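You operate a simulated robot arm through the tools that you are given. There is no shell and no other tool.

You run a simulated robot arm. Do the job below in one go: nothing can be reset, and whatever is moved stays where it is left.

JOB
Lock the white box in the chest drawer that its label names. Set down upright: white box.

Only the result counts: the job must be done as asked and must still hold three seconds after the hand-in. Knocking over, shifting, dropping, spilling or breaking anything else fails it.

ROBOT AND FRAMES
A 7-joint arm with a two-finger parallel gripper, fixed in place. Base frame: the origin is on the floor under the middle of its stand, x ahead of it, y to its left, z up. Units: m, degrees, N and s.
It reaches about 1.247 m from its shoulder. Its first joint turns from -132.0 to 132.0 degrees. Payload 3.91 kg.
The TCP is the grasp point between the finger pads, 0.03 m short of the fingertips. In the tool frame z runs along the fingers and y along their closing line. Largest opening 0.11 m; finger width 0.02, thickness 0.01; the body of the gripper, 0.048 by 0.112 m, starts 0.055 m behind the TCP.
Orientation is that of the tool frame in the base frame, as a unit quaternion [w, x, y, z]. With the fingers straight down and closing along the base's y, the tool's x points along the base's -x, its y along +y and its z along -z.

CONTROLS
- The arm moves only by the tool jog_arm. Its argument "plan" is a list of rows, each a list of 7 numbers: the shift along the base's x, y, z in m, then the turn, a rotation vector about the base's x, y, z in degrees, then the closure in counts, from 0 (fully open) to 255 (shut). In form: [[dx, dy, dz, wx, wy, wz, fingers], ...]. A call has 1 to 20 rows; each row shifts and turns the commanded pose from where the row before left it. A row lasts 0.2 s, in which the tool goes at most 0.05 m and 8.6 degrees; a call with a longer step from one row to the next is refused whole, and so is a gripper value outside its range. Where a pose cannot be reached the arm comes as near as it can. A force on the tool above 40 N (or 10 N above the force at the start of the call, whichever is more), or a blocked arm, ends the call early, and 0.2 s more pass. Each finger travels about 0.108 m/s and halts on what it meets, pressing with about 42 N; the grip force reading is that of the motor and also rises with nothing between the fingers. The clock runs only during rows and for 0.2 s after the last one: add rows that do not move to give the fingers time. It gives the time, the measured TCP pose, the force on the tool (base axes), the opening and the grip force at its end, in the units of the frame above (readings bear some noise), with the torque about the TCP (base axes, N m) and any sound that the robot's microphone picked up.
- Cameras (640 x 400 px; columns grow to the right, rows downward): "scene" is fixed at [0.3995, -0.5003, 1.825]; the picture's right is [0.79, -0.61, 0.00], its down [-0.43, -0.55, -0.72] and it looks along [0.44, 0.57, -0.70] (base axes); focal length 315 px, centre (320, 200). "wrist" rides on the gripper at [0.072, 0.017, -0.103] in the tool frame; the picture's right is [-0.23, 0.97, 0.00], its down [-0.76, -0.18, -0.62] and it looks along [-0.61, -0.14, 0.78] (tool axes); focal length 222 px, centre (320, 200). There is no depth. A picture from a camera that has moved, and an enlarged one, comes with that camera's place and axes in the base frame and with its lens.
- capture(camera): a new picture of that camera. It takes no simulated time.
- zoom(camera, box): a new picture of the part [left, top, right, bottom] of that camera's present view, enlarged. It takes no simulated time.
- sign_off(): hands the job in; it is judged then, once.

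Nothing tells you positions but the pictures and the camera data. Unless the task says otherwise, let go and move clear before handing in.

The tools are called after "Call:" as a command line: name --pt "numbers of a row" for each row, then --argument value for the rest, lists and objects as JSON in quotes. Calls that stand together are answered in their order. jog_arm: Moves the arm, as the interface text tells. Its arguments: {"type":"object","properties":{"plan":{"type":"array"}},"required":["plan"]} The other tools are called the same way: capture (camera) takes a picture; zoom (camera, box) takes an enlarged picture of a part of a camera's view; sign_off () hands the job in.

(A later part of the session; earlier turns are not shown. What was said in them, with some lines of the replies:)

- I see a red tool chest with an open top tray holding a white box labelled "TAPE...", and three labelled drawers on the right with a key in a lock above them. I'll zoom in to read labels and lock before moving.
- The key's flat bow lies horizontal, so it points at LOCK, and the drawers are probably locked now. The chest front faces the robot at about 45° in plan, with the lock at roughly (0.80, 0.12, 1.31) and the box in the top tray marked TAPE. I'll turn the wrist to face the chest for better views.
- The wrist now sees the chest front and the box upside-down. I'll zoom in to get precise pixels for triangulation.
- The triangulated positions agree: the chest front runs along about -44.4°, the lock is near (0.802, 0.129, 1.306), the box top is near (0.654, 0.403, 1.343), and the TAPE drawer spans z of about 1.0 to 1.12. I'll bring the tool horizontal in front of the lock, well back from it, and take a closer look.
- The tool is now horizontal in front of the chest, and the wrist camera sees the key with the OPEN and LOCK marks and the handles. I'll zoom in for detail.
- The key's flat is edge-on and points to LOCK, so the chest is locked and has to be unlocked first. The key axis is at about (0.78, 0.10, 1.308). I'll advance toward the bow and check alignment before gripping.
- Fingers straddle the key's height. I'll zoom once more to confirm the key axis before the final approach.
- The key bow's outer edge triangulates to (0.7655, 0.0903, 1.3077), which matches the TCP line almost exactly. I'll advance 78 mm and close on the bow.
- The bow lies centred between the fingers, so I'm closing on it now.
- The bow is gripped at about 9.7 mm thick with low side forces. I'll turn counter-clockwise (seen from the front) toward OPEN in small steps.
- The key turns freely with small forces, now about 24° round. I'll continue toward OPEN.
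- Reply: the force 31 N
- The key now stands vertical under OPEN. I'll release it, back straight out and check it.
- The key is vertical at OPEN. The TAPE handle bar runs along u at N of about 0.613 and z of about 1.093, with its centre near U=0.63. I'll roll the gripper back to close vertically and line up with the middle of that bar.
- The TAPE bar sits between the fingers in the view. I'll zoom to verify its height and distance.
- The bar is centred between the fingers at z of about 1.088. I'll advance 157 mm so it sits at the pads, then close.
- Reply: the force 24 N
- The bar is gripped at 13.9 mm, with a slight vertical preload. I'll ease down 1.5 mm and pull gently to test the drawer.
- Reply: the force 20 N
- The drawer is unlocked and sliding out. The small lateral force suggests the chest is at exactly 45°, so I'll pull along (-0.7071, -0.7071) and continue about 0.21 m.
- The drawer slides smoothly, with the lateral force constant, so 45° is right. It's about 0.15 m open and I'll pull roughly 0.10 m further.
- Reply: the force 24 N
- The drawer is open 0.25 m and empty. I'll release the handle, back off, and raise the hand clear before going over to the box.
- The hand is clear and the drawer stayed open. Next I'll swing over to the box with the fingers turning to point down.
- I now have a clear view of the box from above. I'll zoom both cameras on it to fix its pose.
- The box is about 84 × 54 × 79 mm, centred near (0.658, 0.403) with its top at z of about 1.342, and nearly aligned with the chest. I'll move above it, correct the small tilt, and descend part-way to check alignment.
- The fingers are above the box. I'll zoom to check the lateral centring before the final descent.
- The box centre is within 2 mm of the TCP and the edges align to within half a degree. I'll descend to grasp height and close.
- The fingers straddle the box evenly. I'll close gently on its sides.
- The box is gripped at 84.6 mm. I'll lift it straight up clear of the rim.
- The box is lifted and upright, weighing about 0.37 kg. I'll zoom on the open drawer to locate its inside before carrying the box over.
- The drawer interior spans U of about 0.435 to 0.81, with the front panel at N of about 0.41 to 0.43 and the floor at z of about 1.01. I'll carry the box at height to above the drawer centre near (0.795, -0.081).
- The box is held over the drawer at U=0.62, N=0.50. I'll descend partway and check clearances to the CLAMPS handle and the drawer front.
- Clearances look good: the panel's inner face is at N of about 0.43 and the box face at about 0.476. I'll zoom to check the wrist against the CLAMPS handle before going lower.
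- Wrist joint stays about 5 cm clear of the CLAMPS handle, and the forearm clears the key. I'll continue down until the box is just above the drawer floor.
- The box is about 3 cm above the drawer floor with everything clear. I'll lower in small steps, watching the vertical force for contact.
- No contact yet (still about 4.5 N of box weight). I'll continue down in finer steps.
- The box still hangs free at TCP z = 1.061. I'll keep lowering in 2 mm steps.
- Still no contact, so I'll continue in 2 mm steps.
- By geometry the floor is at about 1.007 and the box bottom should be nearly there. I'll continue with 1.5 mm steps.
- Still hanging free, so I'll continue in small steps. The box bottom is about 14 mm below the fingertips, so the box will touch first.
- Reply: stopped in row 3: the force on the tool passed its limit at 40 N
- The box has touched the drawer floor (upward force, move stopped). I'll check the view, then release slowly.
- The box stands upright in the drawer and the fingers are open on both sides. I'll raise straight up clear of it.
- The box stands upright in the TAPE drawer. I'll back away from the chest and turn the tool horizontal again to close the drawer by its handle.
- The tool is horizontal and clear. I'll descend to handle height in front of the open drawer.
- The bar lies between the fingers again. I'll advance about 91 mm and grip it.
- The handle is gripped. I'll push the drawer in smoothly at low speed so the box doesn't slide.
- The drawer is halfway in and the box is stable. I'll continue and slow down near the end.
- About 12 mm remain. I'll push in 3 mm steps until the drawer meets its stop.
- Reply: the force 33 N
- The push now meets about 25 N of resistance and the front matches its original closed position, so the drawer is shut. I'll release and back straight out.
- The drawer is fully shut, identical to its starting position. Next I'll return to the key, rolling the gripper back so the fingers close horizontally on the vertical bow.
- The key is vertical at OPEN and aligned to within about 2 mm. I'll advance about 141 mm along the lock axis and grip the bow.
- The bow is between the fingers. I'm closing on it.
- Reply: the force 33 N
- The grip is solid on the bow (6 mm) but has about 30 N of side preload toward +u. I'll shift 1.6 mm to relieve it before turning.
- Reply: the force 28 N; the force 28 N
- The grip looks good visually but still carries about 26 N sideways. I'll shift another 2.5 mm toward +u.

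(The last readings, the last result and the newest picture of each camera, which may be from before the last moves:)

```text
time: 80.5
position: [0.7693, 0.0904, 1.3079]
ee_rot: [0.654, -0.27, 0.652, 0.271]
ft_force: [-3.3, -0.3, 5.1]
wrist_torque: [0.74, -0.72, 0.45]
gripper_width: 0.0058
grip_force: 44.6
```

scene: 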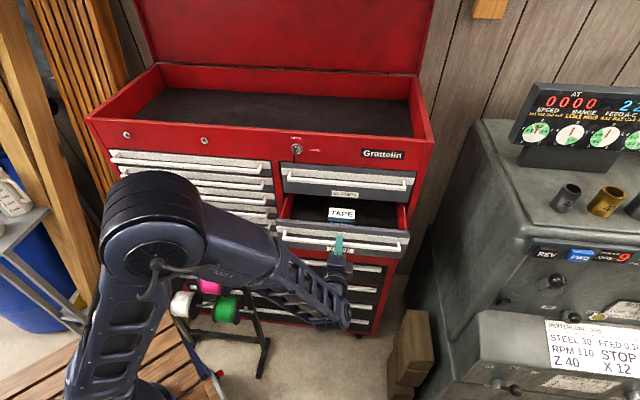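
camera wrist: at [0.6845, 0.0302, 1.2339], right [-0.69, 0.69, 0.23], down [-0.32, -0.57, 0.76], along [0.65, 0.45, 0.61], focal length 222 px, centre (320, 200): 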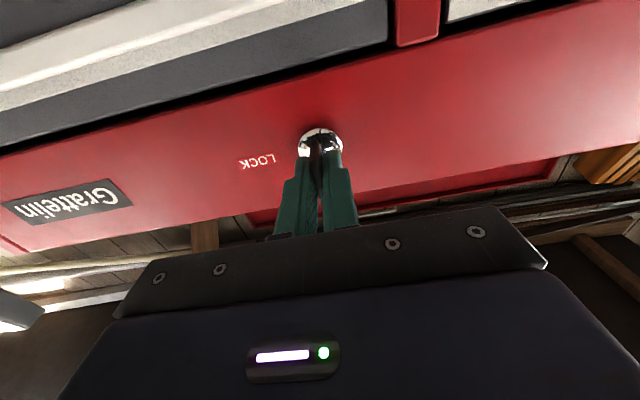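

The side load is now near zero. I'll turn clockwise toward LOCK in steps.

Call:
jog_arm --pt "0 0 0 4.243 4.243 0 255" --pt "0 0 0 4.243 4.243 0 255" --pt "0 0 0 4.243 4.243 0 255" --pt "0 0 0 4.243 4.243 0 255" --pt "0 0 0 0 0 0 255"

Call:
zoom --camera "scene" --box '[260, 120, 340, 180]'

```text
time: 81.7
position: [0.7692, 0.0901, 1.3083]
ee_rot: [0.584, -0.128, 0.694, 0.401]
ft_force: [-13.5, 11.0, -0.5]
wrist_torque: [0.89, -0.89, 0.34]
gripper_width: 0.0063
grip_force: 45.1
```

```text
6.67 times, centred on (300, 150) of scene
camera zoom: at [0.3995, -0.5003, 1.825], right [0.79, -0.61, 0.0], down [-0.43, -0.55, -0.72], along [0.44, 0.57, -0.7], focal length 2103 px, centre (453, 533)
```

zoom: 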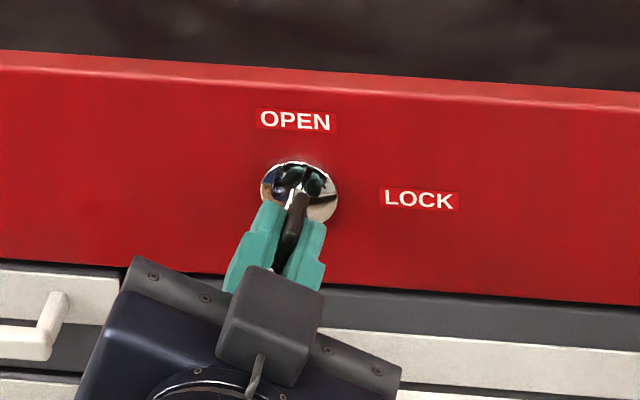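

The key is turning. I'll trim 1 mm sideways and continue.

Call:
jog_arm --pt "-0.0007 0.0007 0 4.243 4.243 0 255" --pt "0 0 0 4.243 4.243 0 255" --pt "0 0 0 4.243 4.243 0 255" --pt "0 0 0 4.243 4.243 0 255" --pt "0 0 0 4.243 4.243 0 255" --pt "0 0 0 0 0 0 255"

Call:
zoom --camera "scene" --box '[260, 120, 340, 180]'

```text
time: 83.1
position: [0.7685, 0.0896, 1.308]
ee_rot: [0.461, 0.057, 0.705, 0.536]
ft_force: [-6.8, 7.0, 3.2]
wrist_torque: [0.24, -0.28, 1.11]
gripper_width: 0.0055
grip_force: 45.3
```

```text
6.67 times, centred on (300, 150) of scene
camera zoom: at [0.3995, -0.5003, 1.825], right [0.79, -0.61, 0.0], down [-0.43, -0.55, -0.72], along [0.44, 0.57, -0.7], focal length 2103 px, centre (453, 533)
```

zoom: 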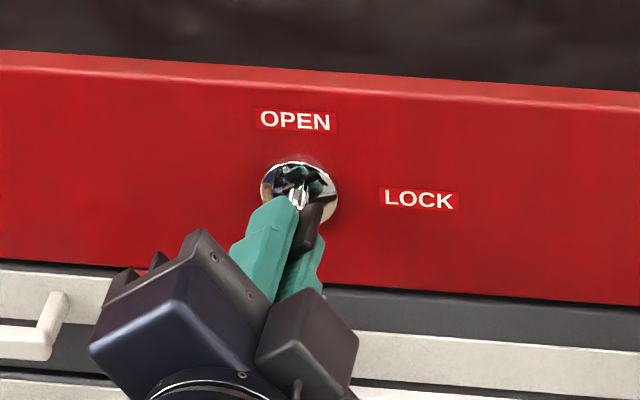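

The key is about 54° round with low forces. I'll continue the remaining 36°.

Call:
jog_arm --pt "-0.0003 0.0003 0 4.243 4.243 0 255" --pt "0 0 0 4.243 4.243 0 255" --pt "0 0 0 4.243 4.243 0 255" --pt "0 0 0 4.243 4.243 0 255" --pt "0 0 0 4.243 4.243 0 255" --pt "0 0 0 4.243 4.243 0 255" --pt "0 0 0 0 0 0 255"

Call:
zoom --camera "scene" --box '[260, 120, 340, 180]'

Call:
capture --camera "wrist"

```text
time: 84.7
position: [0.7682, 0.0906, 1.3081]
ee_rot: [0.271, 0.273, 0.653, 0.652]
ft_force: [-2.2, 4.5, 5.6]
wrist_torque: [0.68, -0.66, -1.27]
gripper_width: 0.0058
grip_force: 45.3
```

```text
6.67 times, centred on (300, 150) of scene
camera zoom: at [0.3995, -0.5003, 1.825], right [0.79, -0.61, 0.0], down [-0.43, -0.55, -0.72], along [0.44, 0.57, -0.7], focal length 2103 px, centre (453, 533)
```

zoom: 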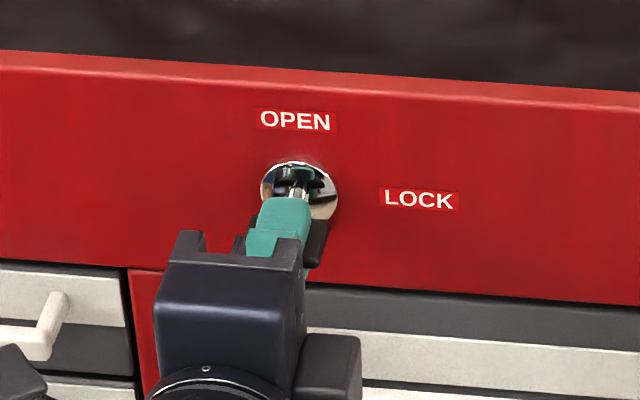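

```text
taken
camera wrist: at [0.6452, 0.0696, 1.3243], right [0.16, -0.16, 0.97], down [0.09, -0.98, -0.18], along [0.98, 0.12, -0.14], focal length 222 px, centre (320, 200)
```

wrist: 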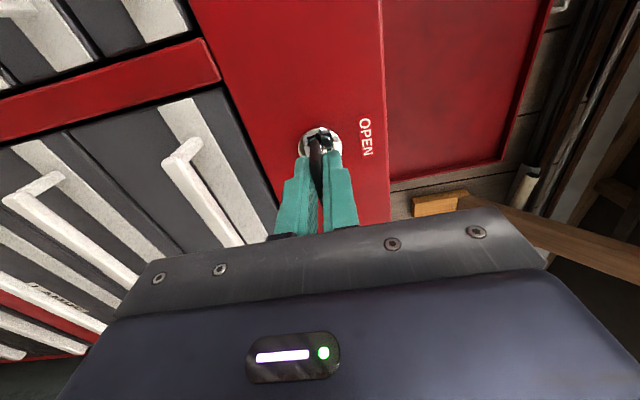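

The key is back to horizontal. I'll nudge a few degrees further to make sure it is against its LOCK stop.

Call:
jog_arm --pt "0 0 0 1.414 1.414 0 255" --pt "0 0 0 1.414 1.414 0 255" --pt "0 0 0 0 0 0 255"

Call:
zoom --camera "scene" --box '[260, 120, 340, 180]'

```text
time: 85.5
position: [0.7684, 0.0906, 1.3087]
ee_rot: [0.25, 0.295, 0.644, 0.66]
ft_force: [2.5, 2.5, 8.2]
wrist_torque: [-0.28, -1.11, 0.39]
gripper_width: 0.007
grip_force: 45.2
```

```text
6.67 times, centred on (300, 150) of scene
camera zoom: at [0.3995, -0.5003, 1.825], right [0.79, -0.61, 0.0], down [-0.43, -0.55, -0.72], along [0.44, 0.57, -0.7], focal length 2103 px, centre (453, 533)
```

zoom: 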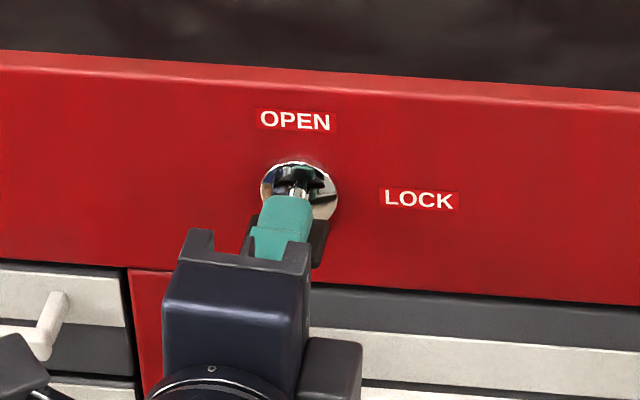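

The key now resists at about 1 N·m, so it is against the LOCK stop. I'll release and back straight out along the axis.

Call:
jog_arm --pt "0 0 0 0 0 0 220" --pt "0 0 0 0 0 0 150" --pt "0 0 0 0 0 0 150" --pt "-0.01 -0.01 0 0 0 0 150" --pt "-0.0141 -0.0141 0 0 0 0 150" --pt "-0.0212 -0.0212 0 0 0 0 150" --pt "-0.0282 -0.0282 0 0 0 0 150" --pt "-0.0282 -0.0282 0 0 0 0 150" --pt "0 0 0 0 0 0 150"

Call:
zoom --camera "scene" --box '[260, 120, 340, 180]'

Call:
capture --camera "wrist"

Call:
capture --camera "scene"

```text
time: 87.5
position: [0.6665, -0.0111, 1.3083]
ee_rot: [0.248, 0.294, 0.645, 0.66]
ft_force: [-0.3, 1.1, 0.3]
wrist_torque: [-0.03, 0.01, 0.01]
gripper_width: 0.0453
grip_force: 0.0
```

```text
6.67 times, centred on (300, 150) of scene
camera zoom: at [0.3995, -0.5003, 1.825], right [0.79, -0.61, 0.0], down [-0.43, -0.55, -0.72], along [0.44, 0.57, -0.7], focal length 2103 px, centre (453, 533)
```

zoom: 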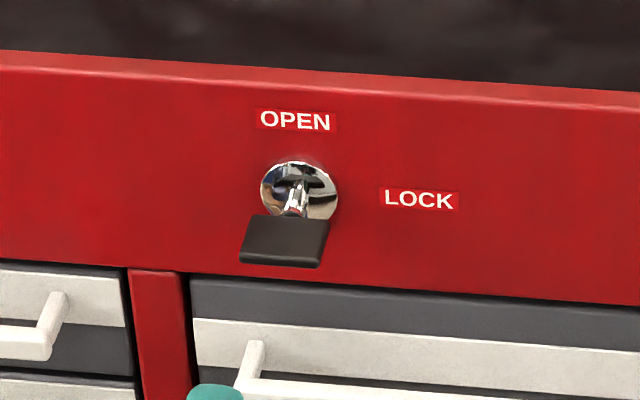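

```text
taken
camera wrist: at [0.5445, -0.0328, 1.3284], right [0.21, -0.21, 0.96], down [0.08, -0.97, -0.23], along [0.97, 0.13, -0.19], focal length 222 px, centre (320, 200)
```

wrist: 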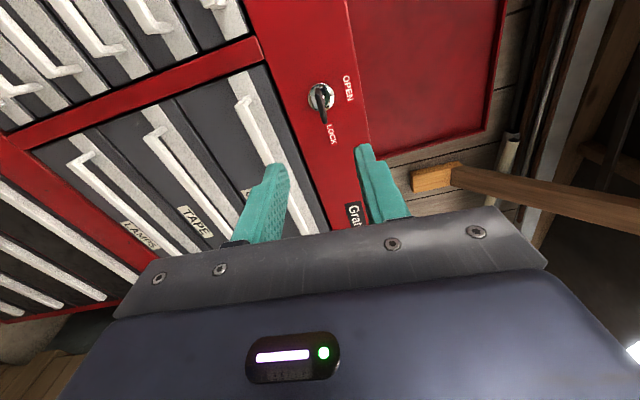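

```text
taken
```

scene: 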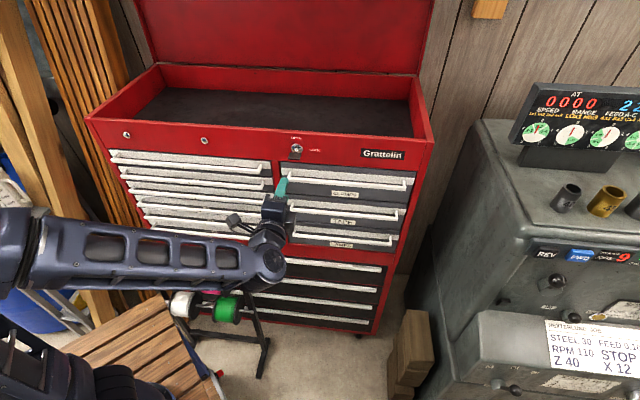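

The key is horizontal at LOCK again, and the drawer opened only with it vertical, so horizontal is the locked state. I'll confirm with a very gentle tug on the TAPE handle, starting by moving in front of it.

Call:
jog_arm --pt "0.0169 -0.0169 -0.0367 -0.47 -0.47 0 150" --pt "0.0169 -0.0169 -0.0367 -0.47 -0.47 0 150" --pt "0.0169 -0.0169 -0.0367 -0.47 -0.47 0 150" --pt "0.0169 -0.0169 -0.0367 -0.47 -0.47 0 150" --pt "0.0169 -0.0169 -0.0367 -0.47 -0.47 0 150" --pt "0.0169 -0.0169 -0.0367 -0.47 -0.47 0 150" --pt "0 0 0 0 0 0 150"

Call:
capture --camera "wrist"

```text
time: 89.1
position: [0.7675, -0.1121, 1.0862]
ee_rot: [0.272, 0.271, 0.654, 0.651]
ft_force: [-0.9, 0.2, -0.8]
wrist_torque: [-0.01, 0.0, 0.01]
gripper_width: 0.0454
grip_force: 0.0
```

```text
taken
camera wrist: at [0.6449, -0.1335, 1.1029], right [0.16, -0.16, 0.97], down [0.09, -0.98, -0.17], along [0.98, 0.12, -0.14], focal length 222 px, centre (320, 200)
```

wrist: 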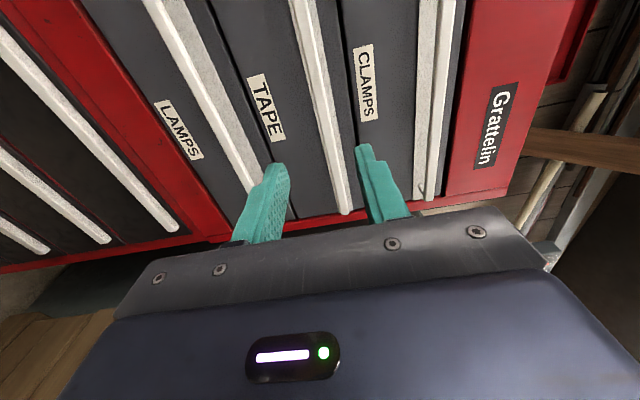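

Call:
jog_arm --pt "0.0181 0.0181 0.0002 0 0 0 150" --pt "0.0181 0.0181 0.0002 0 0 0 150" --pt "0.0181 0.0181 0.0002 0 0 0 150" --pt "0.0181 0.0181 0.0002 0 0 0 150" --pt "0.0181 0.0181 0.0002 0 0 0 150" --pt "0.0181 0.0181 0.0002 0 0 0 150" --pt "0 0 0 0 0 0 150" --pt "0 0 0 0 0 0 200" --pt "0 0 0 0 0 0 255" --pt "0 0 0 0 0 0 255"

```text
time: 91.3
position: [0.8783, -0.005, 1.0884]
ee_rot: [0.271, 0.273, 0.655, 0.651]
ft_force: [-1.5, 2.0, -11.4]
wrist_torque: [-0.07, -0.11, -0.08]
gripper_width: 0.0137
grip_force: 45.1
```

The handle is gripped with negligible pull. I'll tug by only 2 mm to see whether the drawer resists.

Call:
jog_arm --pt "-0.0007 -0.0007 0 0 0 0 255" --pt "-0.0007 -0.0007 0 0 0 0 255" --pt "0 0 0 0 0 0 255"

```text
time: 92.1
position: [0.8767, -0.0068, 1.0884]
ee_rot: [0.271, 0.272, 0.654, 0.652]
ft_force: [1.2, 3.7, -14.9]
wrist_torque: [0.18, 0.25, -0.09]
gripper_width: 0.0138
grip_force: 45.2
```

Call:
jog_arm --pt "-0.0011 -0.0011 0 0 0 0 255" --pt "-0.0011 -0.0011 0 0 0 0 255" --pt "0 0 0 0 0 0 255"

Call:
zoom --camera "scene" --box '[265, 150, 425, 260]'

```text
time: 92.9
position: [0.8741, -0.0088, 1.0882]
ee_rot: [0.271, 0.273, 0.654, 0.652]
ft_force: [2.6, 1.7, -15.5]
wrist_torque: [0.75, 0.41, 0.42]
gripper_width: 0.0136
grip_force: 45.4
```

```text
3.64 times, centred on (345, 205) of scene
camera zoom: at [0.3995, -0.5003, 1.825], right [0.79, -0.61, 0.0], down [-0.43, -0.55, -0.72], along [0.44, 0.57, -0.7], focal length 1147 px, centre (229, 182)
```

zoom: 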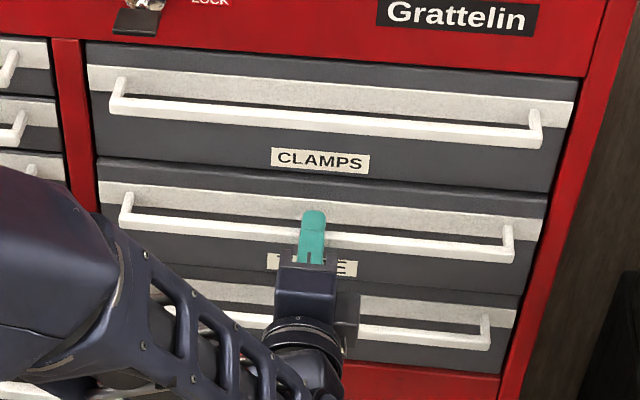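

The drawer moved about 5 mm with only 3 N, which could be play or an unengaged lock. I'll pull a few more millimetres to tell which.

Call:
jog_arm --pt "-0.0014 -0.0014 0 0 0 0 255" --pt "-0.0014 -0.0014 0 0 0 0 255" --pt "0 0 0 0 0 0 255"

Call:
zoom --camera "scene" --box '[265, 150, 425, 260]'

```text
time: 93.5
position: [0.8729, -0.0099, 1.0875]
ee_rot: [0.271, 0.272, 0.654, 0.651]
ft_force: [23.5, 7.2, -12.4]
wrist_torque: [0.28, 0.04, -0.03]
gripper_width: 0.0138
grip_force: 45.3
stopped in row 3: the force on the tool passed its limit at 43 N (the readings are from after the stop); the commanded pose is now the measured one
```

```text
3.64 times, centred on (345, 205) of scene
camera zoom: at [0.3995, -0.5003, 1.825], right [0.79, -0.61, 0.0], down [-0.43, -0.55, -0.72], along [0.44, 0.57, -0.7], focal length 1147 px, centre (229, 182)
```

zoom: 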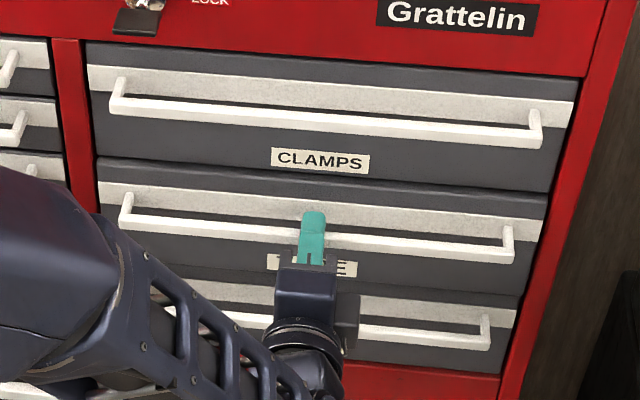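

It came to a hard stop at about 6 mm with over 40 N resisting, so the drawer is locked with only latch play. I'll push it back fully shut, release and withdraw.

Call:
jog_arm --pt "0.0018 0.0018 0 0 0 0 255" --pt "0.0018 0.0018 0 0 0 0 255" --pt "0.0018 0.0018 0 0 0 0 255" --pt "0 0 0 0 0 0 255"

Call:
zoom --camera "scene" --box '[265, 150, 425, 260]'

```text
time: 94.5
position: [0.8777, -0.0043, 1.0889]
ee_rot: [0.272, 0.273, 0.654, 0.651]
ft_force: [-4.2, -5.6, -19.4]
wrist_torque: [-0.07, 0.05, -0.8]
gripper_width: 0.0139
grip_force: 44.6
```

```text
3.64 times, centred on (345, 205) of scene
camera zoom: at [0.3995, -0.5003, 1.825], right [0.79, -0.61, 0.0], down [-0.43, -0.55, -0.72], along [0.44, 0.57, -0.7], focal length 1147 px, centre (229, 182)
```

zoom: 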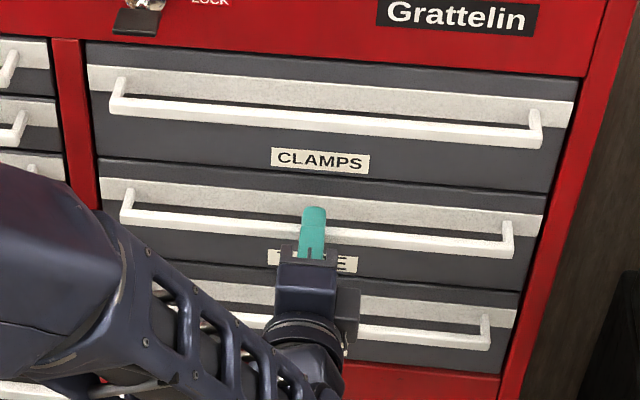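

The drawer is back against its closed stop. Releasing and withdrawing now.

Call:
jog_arm --pt "0 0 0 0 0 0 210" --pt "0 0 0 0 0 0 150" --pt "0 0 0 0 0 0 150" --pt "-0.0127 -0.0127 0 0 0 0 150" --pt "-0.0127 -0.0127 0 0 0 0 150" --pt "-0.0177 -0.0177 0 0 0 0 150" --pt "-0.0212 -0.0212 0 0 0 0 150" --pt "-0.0283 -0.0283 0 0 0 0 150" --pt "-0.0283 -0.0283 0 0 0 0 150" --pt "-0.0283 -0.0283 0 0 0 0 150" --pt "0 0 0 0 0 0 150"

Call:
capture --camera "scene"

Call:
zoom --camera "scene" --box '[265, 130, 425, 260]'

Call:
capture --camera "wrist"

```text
time: 96.9
position: [0.7292, -0.1546, 1.0894]
ee_rot: [0.272, 0.271, 0.654, 0.652]
ft_force: [-0.1, 0.2, 0.1]
wrist_torque: [0.02, 0.01, 0.03]
gripper_width: 0.0453
grip_force: 0.1
```

```text
taken
```

scene: 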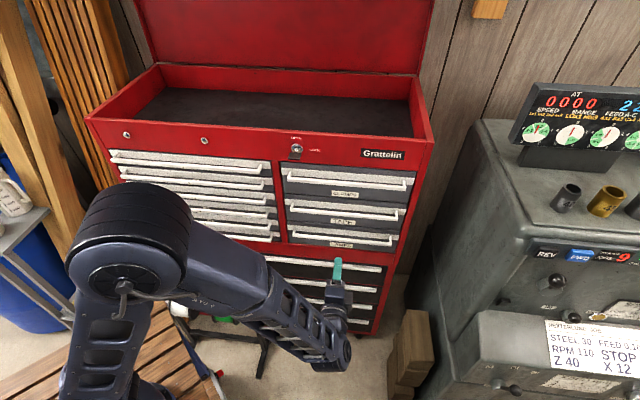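

```text
3.08 times, centred on (345, 195) of scene
camera zoom: at [0.3995, -0.5003, 1.825], right [0.79, -0.61, 0.0], down [-0.43, -0.55, -0.72], along [0.44, 0.57, -0.7], focal length 970 px, centre (243, 215)
```

zoom: 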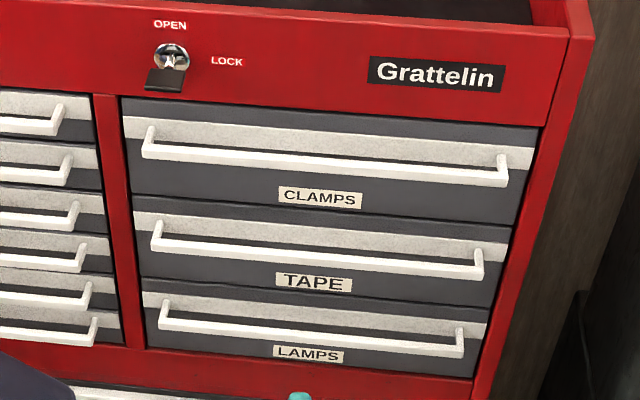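

```text
taken
camera wrist: at [0.6055, -0.1749, 1.1053], right [0.16, -0.16, 0.97], down [0.09, -0.98, -0.18], along [0.98, 0.12, -0.14], focal length 222 px, centre (320, 200)
```

wrist: 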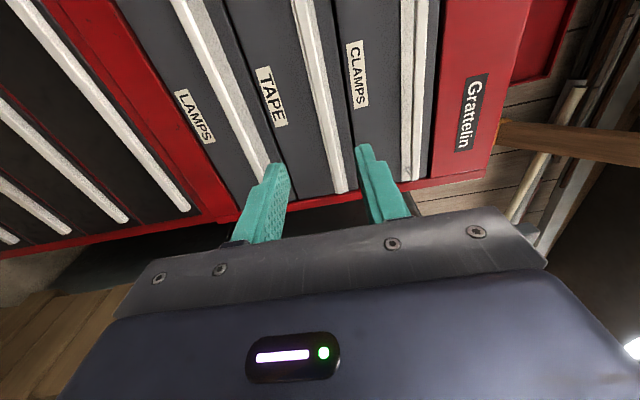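

The TAPE drawer is shut with the box inside, the key is at LOCK and the lock held against the tug. Nothing else looks disturbed and the gripper is clear, so I'm handing in.

Call:
sign_off

```text
The job is handed in.
```

The white box, labelled TAPE, is standing upright inside the chest's TAPE drawer. The drawer is shut and the key is turned to LOCK.

- **Lock check:** After locking, I tugged the drawer. It gave about 6 mm of latch play, then stopped hard at over 40 N. I pushed it back fully closed afterwards.
- **Key direction:** The key started at LOCK, so I turned it to OPEN first. The drawer slid out with the key there, and the tug held with it at LOCK.
- **Box position:** I last saw the box upright with the drawer half closed. I did not see inside once it shut.
- **Surroundings:** Nothing else appeared moved in the final scene picture. The arm partly hid the spool rack in that view.
- **Arm:** The gripper had let go and backed clear of the chest before hand-in.
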